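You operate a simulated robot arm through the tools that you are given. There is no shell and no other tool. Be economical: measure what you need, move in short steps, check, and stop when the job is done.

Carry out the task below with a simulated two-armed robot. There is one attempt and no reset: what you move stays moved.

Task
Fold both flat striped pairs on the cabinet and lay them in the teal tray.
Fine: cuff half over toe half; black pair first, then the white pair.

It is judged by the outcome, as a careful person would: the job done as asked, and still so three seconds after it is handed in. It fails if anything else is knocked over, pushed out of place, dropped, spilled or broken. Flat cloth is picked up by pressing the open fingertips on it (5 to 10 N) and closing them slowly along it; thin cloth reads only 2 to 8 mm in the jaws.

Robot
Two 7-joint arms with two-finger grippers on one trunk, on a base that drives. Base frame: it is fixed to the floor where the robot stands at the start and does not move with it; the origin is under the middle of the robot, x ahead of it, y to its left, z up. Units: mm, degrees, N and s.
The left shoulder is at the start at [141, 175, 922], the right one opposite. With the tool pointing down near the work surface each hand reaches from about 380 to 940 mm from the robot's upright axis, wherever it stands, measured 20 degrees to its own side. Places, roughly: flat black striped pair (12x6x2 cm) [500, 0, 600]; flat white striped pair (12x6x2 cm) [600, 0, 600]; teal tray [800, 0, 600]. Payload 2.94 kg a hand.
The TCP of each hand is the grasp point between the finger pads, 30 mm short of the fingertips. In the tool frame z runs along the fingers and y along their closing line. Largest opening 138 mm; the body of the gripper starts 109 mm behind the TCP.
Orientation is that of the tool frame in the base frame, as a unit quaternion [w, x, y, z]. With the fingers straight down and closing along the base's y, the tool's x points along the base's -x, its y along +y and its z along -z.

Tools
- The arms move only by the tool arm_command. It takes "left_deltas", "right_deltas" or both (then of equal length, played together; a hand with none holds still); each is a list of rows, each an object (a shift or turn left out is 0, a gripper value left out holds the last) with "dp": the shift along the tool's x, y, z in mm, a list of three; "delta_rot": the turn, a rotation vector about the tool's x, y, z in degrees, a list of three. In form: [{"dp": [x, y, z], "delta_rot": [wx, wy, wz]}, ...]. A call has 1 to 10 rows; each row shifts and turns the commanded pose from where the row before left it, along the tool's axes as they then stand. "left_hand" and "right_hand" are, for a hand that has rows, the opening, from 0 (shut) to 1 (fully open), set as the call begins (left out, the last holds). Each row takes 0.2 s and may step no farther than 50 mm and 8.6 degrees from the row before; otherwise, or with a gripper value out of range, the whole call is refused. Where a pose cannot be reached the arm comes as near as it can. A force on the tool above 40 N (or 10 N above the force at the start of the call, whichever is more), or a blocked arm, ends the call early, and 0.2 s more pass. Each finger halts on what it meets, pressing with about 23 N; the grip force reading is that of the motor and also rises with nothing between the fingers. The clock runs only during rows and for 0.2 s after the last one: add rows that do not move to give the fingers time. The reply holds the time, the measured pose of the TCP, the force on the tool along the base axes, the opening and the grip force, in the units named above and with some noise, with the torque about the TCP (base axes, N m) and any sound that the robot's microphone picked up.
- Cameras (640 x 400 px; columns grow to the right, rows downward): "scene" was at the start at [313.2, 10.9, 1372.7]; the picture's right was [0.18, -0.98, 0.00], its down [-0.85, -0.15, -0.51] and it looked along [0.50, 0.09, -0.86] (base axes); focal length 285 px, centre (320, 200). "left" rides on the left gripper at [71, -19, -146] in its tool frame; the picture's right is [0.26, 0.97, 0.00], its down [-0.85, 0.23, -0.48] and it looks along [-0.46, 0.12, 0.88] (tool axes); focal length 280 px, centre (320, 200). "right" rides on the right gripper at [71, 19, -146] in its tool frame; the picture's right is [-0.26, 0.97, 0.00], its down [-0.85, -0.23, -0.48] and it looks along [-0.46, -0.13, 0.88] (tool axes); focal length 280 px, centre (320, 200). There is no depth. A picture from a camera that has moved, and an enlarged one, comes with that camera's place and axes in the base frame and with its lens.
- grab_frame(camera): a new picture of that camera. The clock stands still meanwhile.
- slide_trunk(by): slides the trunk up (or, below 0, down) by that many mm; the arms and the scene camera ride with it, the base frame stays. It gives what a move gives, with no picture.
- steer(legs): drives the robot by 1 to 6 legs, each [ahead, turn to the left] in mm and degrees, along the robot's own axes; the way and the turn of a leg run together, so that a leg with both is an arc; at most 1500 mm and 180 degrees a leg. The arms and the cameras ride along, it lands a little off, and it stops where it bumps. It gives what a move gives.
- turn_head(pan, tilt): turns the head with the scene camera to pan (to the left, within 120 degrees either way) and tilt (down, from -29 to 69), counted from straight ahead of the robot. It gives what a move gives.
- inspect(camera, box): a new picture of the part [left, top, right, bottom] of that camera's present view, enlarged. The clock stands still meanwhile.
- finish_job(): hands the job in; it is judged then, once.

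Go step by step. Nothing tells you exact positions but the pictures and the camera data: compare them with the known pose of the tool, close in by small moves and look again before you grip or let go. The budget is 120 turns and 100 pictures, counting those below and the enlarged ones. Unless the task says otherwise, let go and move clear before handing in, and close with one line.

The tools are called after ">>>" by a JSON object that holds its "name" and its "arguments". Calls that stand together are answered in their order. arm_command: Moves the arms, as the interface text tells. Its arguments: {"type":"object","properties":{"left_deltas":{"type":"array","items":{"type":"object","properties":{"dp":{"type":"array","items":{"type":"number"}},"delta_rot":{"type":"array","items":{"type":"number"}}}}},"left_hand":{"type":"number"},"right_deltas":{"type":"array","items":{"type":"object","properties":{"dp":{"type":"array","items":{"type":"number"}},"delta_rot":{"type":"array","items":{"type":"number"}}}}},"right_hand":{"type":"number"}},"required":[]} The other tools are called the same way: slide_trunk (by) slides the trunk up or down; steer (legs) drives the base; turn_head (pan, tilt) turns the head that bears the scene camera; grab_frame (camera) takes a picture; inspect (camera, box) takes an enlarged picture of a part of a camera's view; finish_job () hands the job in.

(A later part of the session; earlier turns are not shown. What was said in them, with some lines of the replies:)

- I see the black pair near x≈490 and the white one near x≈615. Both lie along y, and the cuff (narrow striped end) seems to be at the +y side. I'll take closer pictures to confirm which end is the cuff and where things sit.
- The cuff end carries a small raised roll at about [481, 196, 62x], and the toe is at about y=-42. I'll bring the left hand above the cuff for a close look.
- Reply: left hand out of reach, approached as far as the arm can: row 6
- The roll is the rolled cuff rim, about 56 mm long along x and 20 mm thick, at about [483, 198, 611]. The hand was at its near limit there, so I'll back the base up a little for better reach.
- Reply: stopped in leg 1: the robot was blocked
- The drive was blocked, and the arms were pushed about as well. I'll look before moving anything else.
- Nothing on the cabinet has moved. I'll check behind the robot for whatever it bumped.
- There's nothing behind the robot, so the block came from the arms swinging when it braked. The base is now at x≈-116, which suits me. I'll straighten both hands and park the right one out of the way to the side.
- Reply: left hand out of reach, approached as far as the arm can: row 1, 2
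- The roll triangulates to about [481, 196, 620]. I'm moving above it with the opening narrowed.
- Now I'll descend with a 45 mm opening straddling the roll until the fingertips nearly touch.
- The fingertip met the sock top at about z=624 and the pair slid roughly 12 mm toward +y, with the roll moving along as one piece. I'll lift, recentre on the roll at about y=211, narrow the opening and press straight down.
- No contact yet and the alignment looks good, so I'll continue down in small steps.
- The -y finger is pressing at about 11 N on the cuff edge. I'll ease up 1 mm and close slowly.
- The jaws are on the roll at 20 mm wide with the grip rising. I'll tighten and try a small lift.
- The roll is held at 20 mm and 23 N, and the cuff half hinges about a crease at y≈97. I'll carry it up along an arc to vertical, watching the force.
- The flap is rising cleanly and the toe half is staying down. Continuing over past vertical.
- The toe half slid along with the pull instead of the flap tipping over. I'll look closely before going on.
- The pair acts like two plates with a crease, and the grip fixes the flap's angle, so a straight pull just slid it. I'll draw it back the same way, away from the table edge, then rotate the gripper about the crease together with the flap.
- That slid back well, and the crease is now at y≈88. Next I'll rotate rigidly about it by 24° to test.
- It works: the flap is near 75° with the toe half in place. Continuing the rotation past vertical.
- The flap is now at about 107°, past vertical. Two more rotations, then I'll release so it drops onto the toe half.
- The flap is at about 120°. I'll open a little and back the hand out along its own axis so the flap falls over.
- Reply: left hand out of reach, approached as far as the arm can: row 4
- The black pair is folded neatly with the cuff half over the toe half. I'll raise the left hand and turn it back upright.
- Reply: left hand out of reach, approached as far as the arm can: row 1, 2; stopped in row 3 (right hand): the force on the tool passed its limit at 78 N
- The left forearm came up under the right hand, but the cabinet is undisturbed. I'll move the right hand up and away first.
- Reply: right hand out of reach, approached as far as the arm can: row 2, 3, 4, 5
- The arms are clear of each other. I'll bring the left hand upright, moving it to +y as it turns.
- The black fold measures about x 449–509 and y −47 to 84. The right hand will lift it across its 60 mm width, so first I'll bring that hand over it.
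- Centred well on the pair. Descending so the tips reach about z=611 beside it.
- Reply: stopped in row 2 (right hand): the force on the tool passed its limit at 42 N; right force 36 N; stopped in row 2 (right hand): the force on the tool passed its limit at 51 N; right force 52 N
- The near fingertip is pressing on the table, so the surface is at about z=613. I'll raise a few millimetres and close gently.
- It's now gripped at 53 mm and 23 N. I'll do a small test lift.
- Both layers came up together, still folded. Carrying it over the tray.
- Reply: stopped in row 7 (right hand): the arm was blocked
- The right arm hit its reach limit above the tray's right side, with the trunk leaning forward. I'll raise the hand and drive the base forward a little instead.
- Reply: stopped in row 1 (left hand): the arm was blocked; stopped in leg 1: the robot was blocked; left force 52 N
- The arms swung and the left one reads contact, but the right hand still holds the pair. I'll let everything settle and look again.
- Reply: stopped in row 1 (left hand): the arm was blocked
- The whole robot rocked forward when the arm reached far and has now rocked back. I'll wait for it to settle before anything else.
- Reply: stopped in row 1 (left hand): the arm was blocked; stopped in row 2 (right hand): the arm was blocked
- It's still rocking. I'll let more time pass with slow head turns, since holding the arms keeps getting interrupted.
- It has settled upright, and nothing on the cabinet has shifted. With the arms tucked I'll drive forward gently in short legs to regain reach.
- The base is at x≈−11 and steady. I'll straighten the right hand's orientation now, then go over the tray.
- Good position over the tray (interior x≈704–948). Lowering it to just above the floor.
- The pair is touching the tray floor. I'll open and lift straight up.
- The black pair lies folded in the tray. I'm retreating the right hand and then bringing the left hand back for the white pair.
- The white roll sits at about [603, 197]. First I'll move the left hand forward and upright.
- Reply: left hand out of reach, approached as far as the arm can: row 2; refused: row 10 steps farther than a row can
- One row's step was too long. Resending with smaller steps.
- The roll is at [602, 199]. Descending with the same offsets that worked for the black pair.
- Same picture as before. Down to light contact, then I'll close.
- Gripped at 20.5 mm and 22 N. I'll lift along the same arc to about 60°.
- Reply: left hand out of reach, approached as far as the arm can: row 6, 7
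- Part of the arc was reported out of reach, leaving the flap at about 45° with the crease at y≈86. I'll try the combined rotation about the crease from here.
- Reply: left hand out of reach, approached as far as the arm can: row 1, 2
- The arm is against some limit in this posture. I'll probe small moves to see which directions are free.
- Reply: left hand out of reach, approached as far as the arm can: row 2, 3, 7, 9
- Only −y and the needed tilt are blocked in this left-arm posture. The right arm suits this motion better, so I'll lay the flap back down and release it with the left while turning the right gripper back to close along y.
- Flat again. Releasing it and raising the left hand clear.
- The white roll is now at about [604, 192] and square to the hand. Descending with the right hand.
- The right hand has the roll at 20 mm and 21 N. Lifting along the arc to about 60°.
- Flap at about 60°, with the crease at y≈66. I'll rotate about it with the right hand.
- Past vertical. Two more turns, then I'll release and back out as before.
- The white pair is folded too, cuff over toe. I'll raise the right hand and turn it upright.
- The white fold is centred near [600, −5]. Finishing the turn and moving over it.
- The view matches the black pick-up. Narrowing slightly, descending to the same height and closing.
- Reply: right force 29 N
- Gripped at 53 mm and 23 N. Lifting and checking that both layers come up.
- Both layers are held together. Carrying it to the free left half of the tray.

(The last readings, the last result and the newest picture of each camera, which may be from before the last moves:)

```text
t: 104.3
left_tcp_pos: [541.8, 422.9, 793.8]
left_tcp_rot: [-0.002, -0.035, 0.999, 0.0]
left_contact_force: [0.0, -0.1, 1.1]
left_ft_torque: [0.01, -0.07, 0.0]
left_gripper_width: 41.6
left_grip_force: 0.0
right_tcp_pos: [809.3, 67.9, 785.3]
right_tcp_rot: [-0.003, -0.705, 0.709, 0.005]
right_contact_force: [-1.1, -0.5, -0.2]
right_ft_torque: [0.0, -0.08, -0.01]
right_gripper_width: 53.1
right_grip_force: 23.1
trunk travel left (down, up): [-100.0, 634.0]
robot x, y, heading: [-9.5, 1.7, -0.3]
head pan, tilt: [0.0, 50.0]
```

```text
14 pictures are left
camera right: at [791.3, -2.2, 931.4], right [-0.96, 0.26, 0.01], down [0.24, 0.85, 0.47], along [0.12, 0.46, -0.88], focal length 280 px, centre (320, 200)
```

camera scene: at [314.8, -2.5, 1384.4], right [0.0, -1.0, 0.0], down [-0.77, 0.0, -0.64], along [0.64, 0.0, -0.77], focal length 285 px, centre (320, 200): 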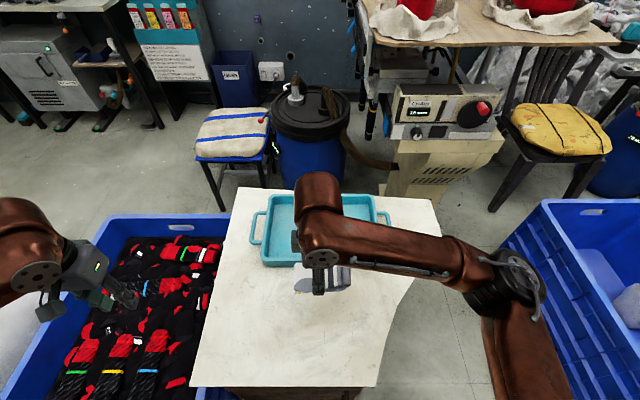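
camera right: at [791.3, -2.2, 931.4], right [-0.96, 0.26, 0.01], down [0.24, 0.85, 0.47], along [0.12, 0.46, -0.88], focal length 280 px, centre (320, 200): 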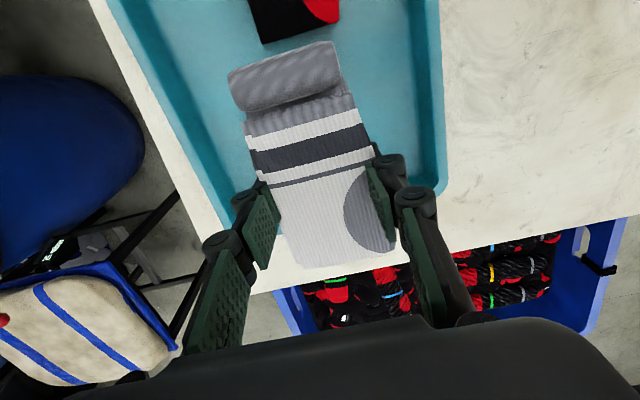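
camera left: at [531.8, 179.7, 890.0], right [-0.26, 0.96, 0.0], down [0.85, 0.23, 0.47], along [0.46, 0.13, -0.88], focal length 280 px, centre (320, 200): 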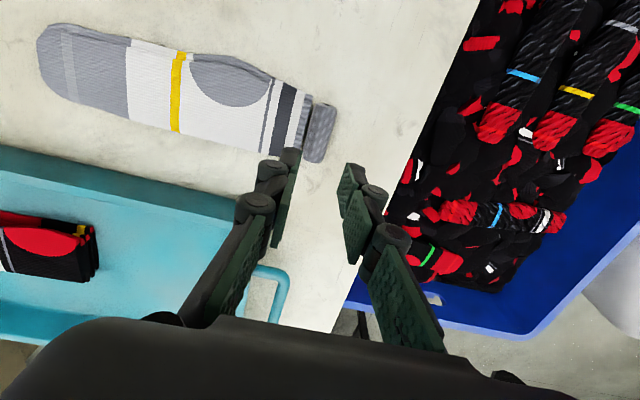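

It clears the black pair by about 18 mm and the tray's end wall by about 15 mm. Lowering.

>>> {"name": "arm_command", "arguments": {"right_deltas": [{"dp": [0, 0, 30]}, {"dp": [0, 0, 30]}, {"dp": [0, 0, 30]}, {"dp": [0, 0, 20]}, {"dp": [0, 0, 8]}, {"dp": [0, 0, 4]}, {"dp": [0, 0, 2]}, {"dp": [0, 0, 0]}]}}

>>> {"name": "grab_frame", "arguments": {"camera": "right"}}

```text
t: 105.1
left_tcp_pos: [535.8, 425.5, 800.4]
left_tcp_rot: [0.016, -0.04, 0.999, 0.004]
left_contact_force: [-1.2, 1.2, 2.4]
left_ft_torque: [-0.06, -0.11, 0.03]
left_gripper_width: 41.3
left_grip_force: 0.0
right_tcp_pos: [805.1, 63.3, 709.7]
right_tcp_rot: [-0.003, -0.697, 0.717, -0.005]
right_contact_force: [-0.9, 0.0, -1.9]
right_ft_torque: [0.03, -0.04, -0.01]
right_gripper_width: 53.1
right_grip_force: 23.0
trunk travel left (down, up): [-100.0, 634.0]
robot x, y, heading: [-9.5, -0.1, -0.1]
head pan, tilt: [0.0, 50.0]
stopped in row 4 (right hand): the arm was blocked; the commanded pose is now the measured one
```

```text
13 pictures are left
camera right: at [783.0, -4.5, 856.1], right [-0.96, 0.29, -0.01], down [0.25, 0.85, 0.47], along [0.14, 0.45, -0.88], focal length 280 px, centre (320, 200)
```

right: 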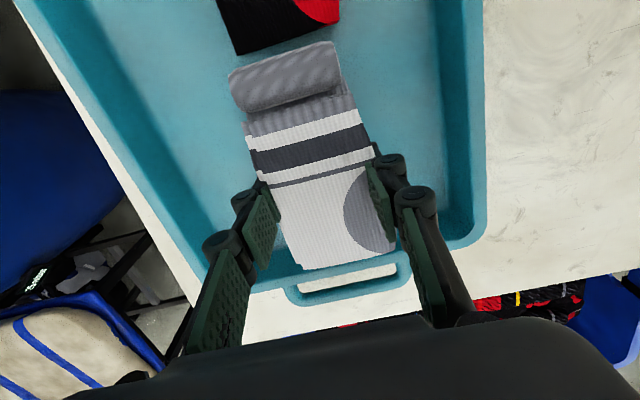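

The arm was stopped mid-way, and the robot is likely rocking slightly forward again. I'll let it settle and check the pose.

>>> {"name": "turn_head", "arguments": {"pan": 20, "tilt": 50}}

>>> {"name": "turn_head", "arguments": {"pan": 0, "tilt": 50}}

>>> {"name": "grab_frame", "arguments": {"camera": "scene"}}

```text
t: 106.0
left_tcp_pos: [547.5, 415.9, 814.1]
left_tcp_rot: [0.045, -0.036, 0.998, 0.011]
left_contact_force: [1.2, -0.5, 0.6]
left_ft_torque: [0.02, -0.02, 0.06]
left_gripper_width: 41.4
left_grip_force: 0.0
right_tcp_pos: [810.4, 39.6, 694.6]
right_tcp_rot: [-0.027, -0.67, 0.742, 0.0]
right_contact_force: [-0.6, 0.0, 0.0]
right_ft_torque: [0.01, -0.01, 0.02]
right_gripper_width: 53.2
right_grip_force: 23.2
trunk travel left (down, up): [-100.0, 634.0]
robot x, y, heading: [-10.3, 0.5, -0.3]
head pan, tilt: [20.0, 50.0]
```

```text
t: 106.8
left_tcp_pos: [543.8, 417.6, 812.5]
left_tcp_rot: [0.041, -0.036, 0.998, 0.01]
left_contact_force: [0.4, 0.5, -0.2]
left_ft_torque: [-0.01, 0.01, -0.05]
left_gripper_width: 41.5
left_grip_force: 0.2
right_tcp_pos: [807.9, 41.9, 697.2]
right_tcp_rot: [-0.023, -0.673, 0.739, -0.001]
right_contact_force: [-0.4, 0.1, -0.8]
right_ft_torque: [-0.03, 0.03, -0.02]
right_gripper_width: 53.1
right_grip_force: 22.9
trunk travel left (down, up): [-100.0, 634.0]
robot x, y, heading: [-7.6, 0.1, -0.4]
head pan, tilt: [0.0, 50.0]
```

```text
12 pictures are left
camera scene: at [369.5, -2.3, 1377.4], right [0.0, -1.0, 0.0], down [-0.79, 0.0, -0.61], along [0.61, 0.0, -0.79], focal length 285 px, centre (320, 200)
```

scene: 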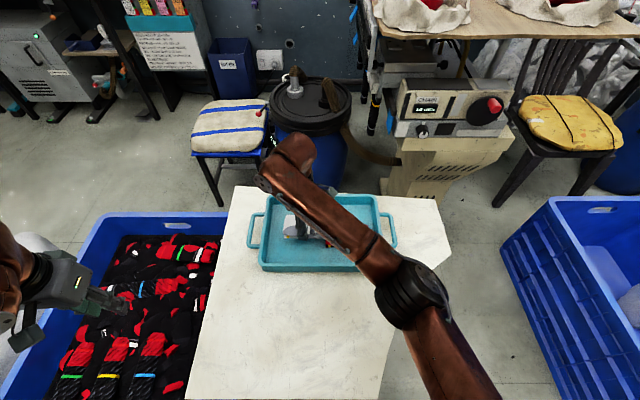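

The robot is leaning forward with both arms out. I'll pull the left arm back as a counterweight while raising the right hand a little.

>>> {"name": "arm_command", "arguments": {"left_deltas": [{"dp": [20, 0, -5]}, {"dp": [20, 0, -5]}, {"dp": [20, 0, -5]}, {"dp": [20, 0, -5]}, {"dp": [20, 0, -5]}, {"dp": [20, 0, -5]}, {"dp": [20, 0, -5]}, {"dp": [20, 0, -5]}, {"dp": [0, 0, 0]}], "right_deltas": [{"dp": [0, 0, -8]}, {"dp": [0, 0, -8]}, {"dp": [0, 0, -8]}, {"dp": [0, 0, -8]}, {"dp": [0, 0, -8]}, {"dp": [0, 0, 0]}, {"dp": [0, 0, 0]}, {"dp": [0, 0, 0]}, {"dp": [0, 0, 0]}]}}

>>> {"name": "turn_head", "arguments": {"pan": 20, "tilt": 50}}

>>> {"name": "turn_head", "arguments": {"pan": 0, "tilt": 50}}

>>> {"name": "grab_frame", "arguments": {"camera": "scene"}}

```text
t: 107.1
left_tcp_pos: [501.7, 424.5, 821.4]
left_tcp_rot: [0.057, -0.048, 0.997, 0.012]
left_contact_force: [-0.6, -0.6, 0.4]
left_ft_torque: [0.02, 0.0, 0.02]
left_gripper_width: 41.3
left_grip_force: 0.0
right_tcp_pos: [793.4, 29.7, 712.4]
right_tcp_rot: [-0.017, -0.651, 0.759, -0.006]
right_contact_force: [0.1, -0.5, -1.7]
right_ft_torque: [0.01, -0.03, 0.0]
right_gripper_width: 53.1
right_grip_force: 23.5
trunk travel left (down, up): [-100.0, 634.0]
robot x, y, heading: [-10.2, 2.0, -0.2]
head pan, tilt: [0.0, 50.0]
stopped in row 1 (left hand): the arm was blocked; the commanded pose is now the measured one
```

```text
t: 108.0
left_tcp_pos: [492.7, 419.6, 832.9]
left_tcp_rot: [0.064, -0.039, 0.997, 0.007]
left_contact_force: [1.2, -1.2, -0.8]
left_ft_torque: [0.02, 0.02, -0.01]
left_gripper_width: 41.5
left_grip_force: 0.1
right_tcp_pos: [772.3, 46.4, 736.5]
right_tcp_rot: [-0.002, -0.677, 0.735, -0.02]
right_contact_force: [0.3, 1.0, -1.0]
right_ft_torque: [-0.03, 0.06, 0.03]
right_gripper_width: 52.9
right_grip_force: 23.0
trunk travel left (down, up): [-100.0, 634.0]
robot x, y, heading: [-8.2, 0.9, -0.1]
head pan, tilt: [20.0, 50.0]
```

```text
t: 108.8
left_tcp_pos: [503.9, 420.7, 827.4]
left_tcp_rot: [0.057, -0.041, 0.997, 0.009]
left_contact_force: [-1.3, 0.3, 1.0]
left_ft_torque: [0.0, 0.0, 0.02]
left_gripper_width: 41.2
left_grip_force: 0.1
right_tcp_pos: [782.0, 43.6, 727.3]
right_tcp_rot: [-0.007, -0.675, 0.738, -0.015]
right_contact_force: [-1.2, -0.1, -0.4]
right_ft_torque: [0.03, -0.03, 0.01]
right_gripper_width: 52.8
right_grip_force: 22.6
trunk travel left (down, up): [-100.0, 634.0]
robot x, y, heading: [-11.7, 1.3, -0.3]
head pan, tilt: [0.0, 50.0]
```

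```text
11 pictures are left
camera scene: at [333.9, -2.2, 1382.3], right [0.0, -1.0, 0.0], down [-0.78, 0.0, -0.63], along [0.63, 0.0, -0.78], focal length 285 px, centre (320, 200)
```

scene: 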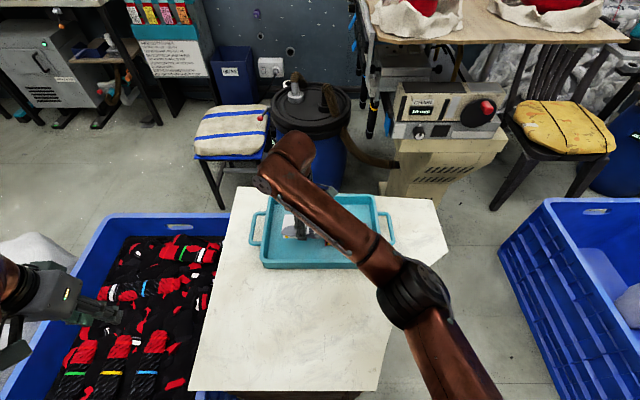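

It's mostly upright again. I'll retract the left arm more, gently and on its own.

>>> {"name": "arm_command", "arguments": {"left_deltas": [{"dp": [8, 0, 0]}, {"dp": [10, 0, 0]}, {"dp": [12, 0, 0]}, {"dp": [14, 0, 0]}, {"dp": [14, 0, 0]}, {"dp": [14, 0, 0]}, {"dp": [14, 0, 0]}, {"dp": [14, 0, 0]}, {"dp": [10, 0, 0]}, {"dp": [5, 0, 0]}]}}

>>> {"name": "turn_head", "arguments": {"pan": 15, "tilt": 50}}

>>> {"name": "turn_head", "arguments": {"pan": 0, "tilt": 50}}

```text
t: 111.0
left_tcp_pos: [421.3, 421.9, 815.4]
left_tcp_rot: [0.058, -0.055, 0.997, 0.005]
left_contact_force: [0.5, 0.4, -0.5]
left_ft_torque: [-0.01, 0.0, 0.0]
left_gripper_width: 41.6
left_grip_force: 0.2
left hand out of reach, approached as far as the arm can: row 7, 8, 9, 10
right_tcp_pos: [780.2, 44.1, 727.5]
right_tcp_rot: [-0.006, -0.675, 0.737, -0.015]
right_contact_force: [-0.1, 0.2, -0.9]
right_ft_torque: [-0.04, 0.02, 0.0]
right_gripper_width: 52.9
right_grip_force: 23.2
trunk travel left (down, up): [-100.0, 634.0]
robot x, y, heading: [-10.0, -2.2, -0.4]
head pan, tilt: [0.0, 50.0]
```

```text
t: 111.8
left_tcp_pos: [421.2, 422.2, 817.4]
left_tcp_rot: [0.058, -0.055, 0.997, 0.005]
left_contact_force: [0.6, 0.6, -0.4]
left_ft_torque: [0.01, 0.01, 0.0]
left_gripper_width: 41.2
left_grip_force: 0.0
right_tcp_pos: [779.1, 42.9, 727.3]
right_tcp_rot: [-0.006, -0.675, 0.737, -0.016]
right_contact_force: [-1.3, -0.1, -0.6]
right_ft_torque: [0.0, 0.01, 0.01]
right_gripper_width: 53.0
right_grip_force: 22.8
trunk travel left (down, up): [-100.0, 634.0]
robot x, y, heading: [-9.7, -2.3, -0.2]
head pan, tilt: [15.0, 50.0]
```

```text
t: 112.5
left_tcp_pos: [420.4, 421.4, 817.7]
left_tcp_rot: [0.058, -0.055, 0.997, 0.003]
left_contact_force: [-0.1, 0.4, 0.3]
left_ft_torque: [0.01, -0.01, 0.04]
left_gripper_width: 41.5
left_grip_force: 0.0
right_tcp_pos: [780.3, 44.8, 727.0]
right_tcp_rot: [-0.007, -0.674, 0.738, -0.015]
right_contact_force: [0.7, -0.2, -0.6]
right_ft_torque: [0.01, 0.01, -0.03]
right_gripper_width: 53.1
right_grip_force: 22.8
trunk travel left (down, up): [-100.0, 634.0]
robot x, y, heading: [-11.2, -2.4, -0.3]
head pan, tilt: [0.0, 50.0]
```

Everything is steady now. I'll correct the small rotation, shift to y≈68 at the nearer x≈780, and lower in gentle steps.

>>> {"name": "arm_command", "arguments": {"right_deltas": [{"dp": [-3, 0, 0], "delta_rot": [-0.3, -0.9, -2.6]}, {"dp": [-5, 0, 0], "delta_rot": [-0.3, -0.9, -2.6]}, {"dp": [-6, 0, 3]}, {"dp": [-6, 0, 5]}, {"dp": [-4, 0, 7]}, {"dp": [0, 0, 8]}, {"dp": [0, 0, 8]}, {"dp": [0, 0, 6]}, {"dp": [0, 0, 4]}, {"dp": [0, 0, 0]}]}}

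>>> {"name": "grab_frame", "arguments": {"camera": "right"}}

```text
t: 114.7
left_tcp_pos: [419.5, 422.3, 817.4]
left_tcp_rot: [0.059, -0.055, 0.997, 0.003]
left_contact_force: [0.3, 0.2, -0.3]
left_ft_torque: [-0.04, 0.02, 0.02]
left_gripper_width: 41.2
left_grip_force: 0.0
right_tcp_pos: [780.5, 67.1, 686.0]
right_tcp_rot: [-0.001, 0.708, -0.706, 0.001]
right_contact_force: [0.9, 0.7, -0.7]
right_ft_torque: [0.0, 0.01, 0.01]
right_gripper_width: 53.0
right_grip_force: 22.8
trunk travel left (down, up): [-100.0, 634.0]
robot x, y, heading: [-6.1, -0.2, 0.0]
head pan, tilt: [0.0, 50.0]
```

```text
10 pictures are left
camera right: at [761.2, -2.4, 831.7], right [-0.97, 0.26, 0.0], down [0.23, 0.85, 0.48], along [0.13, 0.46, -0.88], focal length 280 px, centre (320, 200)
```

right: 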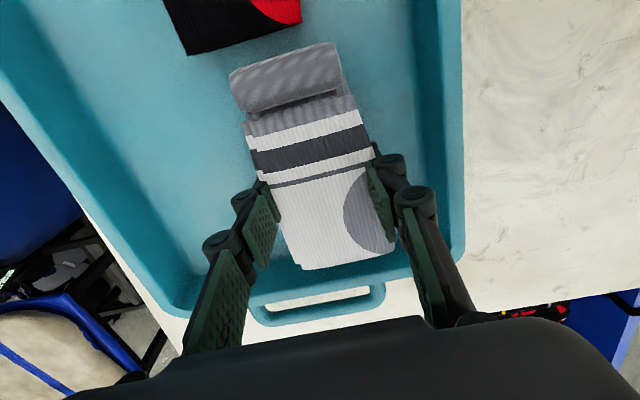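

Clear on all sides. Lowering the last stretch until contact.

>>> {"name": "arm_command", "arguments": {"right_deltas": [{"dp": [0, 0, 6]}, {"dp": [0, 0, 6]}, {"dp": [0, 0, 5]}, {"dp": [0, 0, 4]}, {"dp": [0, 0, 3]}, {"dp": [0, 0, 2]}, {"dp": [0, 0, 0]}]}}

```text
t: 116.3
left_tcp_pos: [420.2, 421.4, 816.7]
left_tcp_rot: [0.058, -0.055, 0.997, 0.004]
left_contact_force: [-0.6, 0.2, 0.2]
left_ft_torque: [0.02, 0.0, -0.01]
left_gripper_width: 41.5
left_grip_force: 0.1
right_tcp_pos: [779.6, 67.5, 659.8]
right_tcp_rot: [0.0, 0.708, -0.706, 0.0]
right_contact_force: [-0.5, 1.0, -0.3]
right_ft_torque: [0.0, -0.02, 0.0]
right_gripper_width: 53.0
right_grip_force: 23.3
trunk travel left (down, up): [-100.0, 634.0]
robot x, y, heading: [-10.6, -4.7, -0.4]
head pan, tilt: [0.0, 50.0]
```

>>> {"name": "arm_command", "arguments": {"right_deltas": [{"dp": [0, 0, 2]}, {"dp": [0, 0, 0]}]}}

```text
t: 116.9
left_tcp_pos: [421.3, 421.3, 816.8]
left_tcp_rot: [0.058, -0.055, 0.997, 0.004]
left_contact_force: [0.8, -0.5, 0.0]
left_ft_torque: [-0.01, 0.01, 0.01]
left_gripper_width: 41.1
left_grip_force: 0.1
right_tcp_pos: [779.8, 67.1, 657.7]
right_tcp_rot: [0.0, 0.708, -0.706, 0.0]
right_contact_force: [0.2, 0.1, -0.4]
right_ft_torque: [-0.02, 0.03, 0.0]
right_gripper_width: 52.9
right_grip_force: 23.2
trunk travel left (down, up): [-100.0, 634.0]
robot x, y, heading: [-6.3, 3.7, -0.2]
head pan, tilt: [0.0, 50.0]
```

>>> {"name": "arm_command", "arguments": {"right_deltas": [{"dp": [0, 0, 2]}, {"dp": [0, 0, 1]}, {"dp": [0, 0, 0]}]}}

```text
t: 117.7
left_tcp_pos: [420.9, 421.5, 818.9]
left_tcp_rot: [0.059, -0.055, 0.997, 0.004]
left_contact_force: [0.5, -0.4, 0.6]
left_ft_torque: [0.01, 0.01, 0.0]
left_gripper_width: 41.1
left_grip_force: 0.2
right_tcp_pos: [780.9, 66.5, 657.4]
right_tcp_rot: [-0.002, 0.708, -0.706, 0.001]
right_contact_force: [-1.3, -1.6, 15.6]
right_ft_torque: [-0.04, 0.54, 0.14]
right_gripper_width: 53.0
right_grip_force: 22.6
trunk travel left (down, up): [-100.0, 634.0]
robot x, y, heading: [-11.5, 2.6, -0.4]
head pan, tilt: [0.0, 50.0]
```

The pair is on the tray floor. Releasing it and lifting straight up.

>>> {"name": "arm_command", "arguments": {"right_deltas": [{"dp": [0, 0, -1]}, {"dp": [0, 0, 0]}, {"dp": [0, 0, 0]}, {"dp": [0, 0, -8]}, {"dp": [0, 0, -20]}, {"dp": [0, 0, -25]}, {"dp": [0, 0, -25]}, {"dp": [0, 0, -25]}, {"dp": [0, 0, 0]}], "right_hand": 0.62}}

>>> {"name": "grab_frame", "arguments": {"camera": "right"}}

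```text
t: 119.7
left_tcp_pos: [421.4, 421.4, 816.1]
left_tcp_rot: [0.059, -0.055, 0.997, 0.004]
left_contact_force: [-0.1, -0.3, -0.4]
left_ft_torque: [0.02, -0.02, 0.0]
left_gripper_width: 41.5
left_grip_force: 0.1
right_tcp_pos: [780.1, 67.9, 759.7]
right_tcp_rot: [0.0, 0.708, -0.707, 0.001]
right_contact_force: [0.2, 0.0, -0.4]
right_ft_torque: [0.0, 0.03, 0.02]
right_gripper_width: 85.7
right_grip_force: 0.1
trunk travel left (down, up): [-100.0, 634.0]
robot x, y, heading: [-10.3, -2.5, 0.0]
head pan, tilt: [0.0, 50.0]
```

```text
9 pictures are left
camera right: at [761.3, -2.4, 905.7], right [-0.97, 0.26, 0.0], down [0.23, 0.85, 0.48], along [0.12, 0.46, -0.88], focal length 280 px, centre (320, 200)
```

right: 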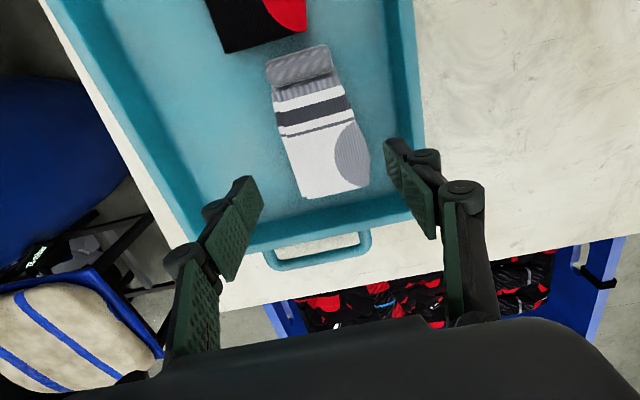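

Both pairs are in the tray. I'll withdraw the right hand gently up and away to the side for a final look.

>>> {"name": "arm_command", "arguments": {"right_deltas": [{"dp": [5, 5, -30]}, {"dp": [15, 15, -25]}, {"dp": [25, 20, -20]}, {"dp": [25, 20, -15]}, {"dp": [25, 20, -15]}, {"dp": [25, 20, -10]}, {"dp": [25, 20, -10]}, {"dp": [25, 20, -5]}, {"dp": [25, 20, 0]}, {"dp": [20, 10, 0]}]}}

>>> {"name": "arm_command", "arguments": {"right_deltas": [{"dp": [25, 10, 0]}, {"dp": [25, 10, 0]}, {"dp": [25, 10, 0]}, {"dp": [20, 5, 0]}, {"dp": [10, 0, 0]}, {"dp": [0, 0, 0]}]}}

>>> {"name": "inspect", "arguments": {"camera": "scene", "box": [220, 160, 460, 310]}}

>>> {"name": "grab_frame", "arguments": {"camera": "scene"}}

```text
t: 121.9
left_tcp_pos: [420.9, 420.4, 817.2]
left_tcp_rot: [0.06, -0.055, 0.997, 0.005]
left_contact_force: [-0.1, 0.6, -0.3]
left_ft_torque: [0.03, 0.02, 0.0]
left_gripper_width: 41.2
left_grip_force: 0.1
right_tcp_pos: [608.2, -149.7, 889.3]
right_tcp_rot: [-0.002, 0.707, -0.707, 0.001]
right_contact_force: [-0.4, -0.3, 0.5]
right_ft_torque: [0.0, -0.02, 0.04]
right_gripper_width: 85.5
right_grip_force: 0.0
trunk travel left (down, up): [-100.0, 634.0]
robot x, y, heading: [-13.0, -0.4, -0.4]
head pan, tilt: [0.0, 50.0]
```

```text
t: 123.3
left_tcp_pos: [420.2, 421.9, 816.8]
left_tcp_rot: [0.059, -0.055, 0.997, 0.006]
left_contact_force: [-1.0, -0.1, 0.4]
left_ft_torque: [0.01, 0.01, 0.02]
left_gripper_width: 41.3
left_grip_force: 0.1
right_tcp_pos: [573.9, -253.9, 888.3]
right_tcp_rot: [-0.002, 0.708, -0.706, 0.0]
right_contact_force: [-0.4, 0.1, -0.6]
right_ft_torque: [0.02, -0.01, 0.01]
right_gripper_width: 85.4
right_grip_force: 0.1
trunk travel left (down, up): [-100.0, 634.0]
robot x, y, heading: [-9.3, -3.4, -0.2]
head pan, tilt: [0.0, 50.0]
```

```text
2.67 times, centred on (340, 235) of scene
camera zoom: at [314.1, -3.1, 1384.7], right [0.0, -1.0, 0.0], down [-0.77, 0.0, -0.64], along [0.64, 0.0, -0.77], focal length 761 px, centre (267, 107)
```

zoom: 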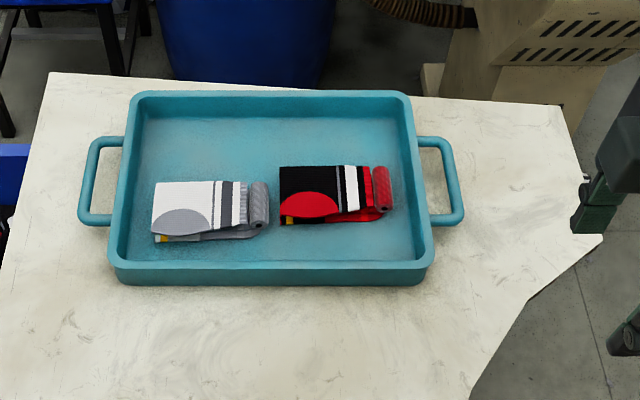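

```text
7 pictures are left
camera scene: at [314.1, -3.1, 1384.7], right [0.0, -1.0, 0.0], down [-0.77, 0.0, -0.64], along [0.64, 0.0, -0.77], focal length 285 px, centre (320, 200)
```

scene: 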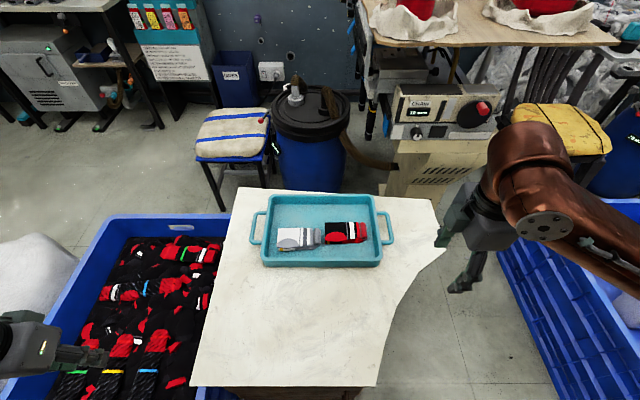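

Both pairs lie folded, cuff half over toe half, side by side in the teal tray. Both hands are clear and nothing else has been disturbed, so I'm handing it in.

>>> {"name": "finish_job", "arguments": {}}

```text
The job is handed in.
```

Both pairs are folded cuff half over toe half and lie side by side in the teal tray, the black pair done first and then the white; nothing else looks disturbed in the final pictures.
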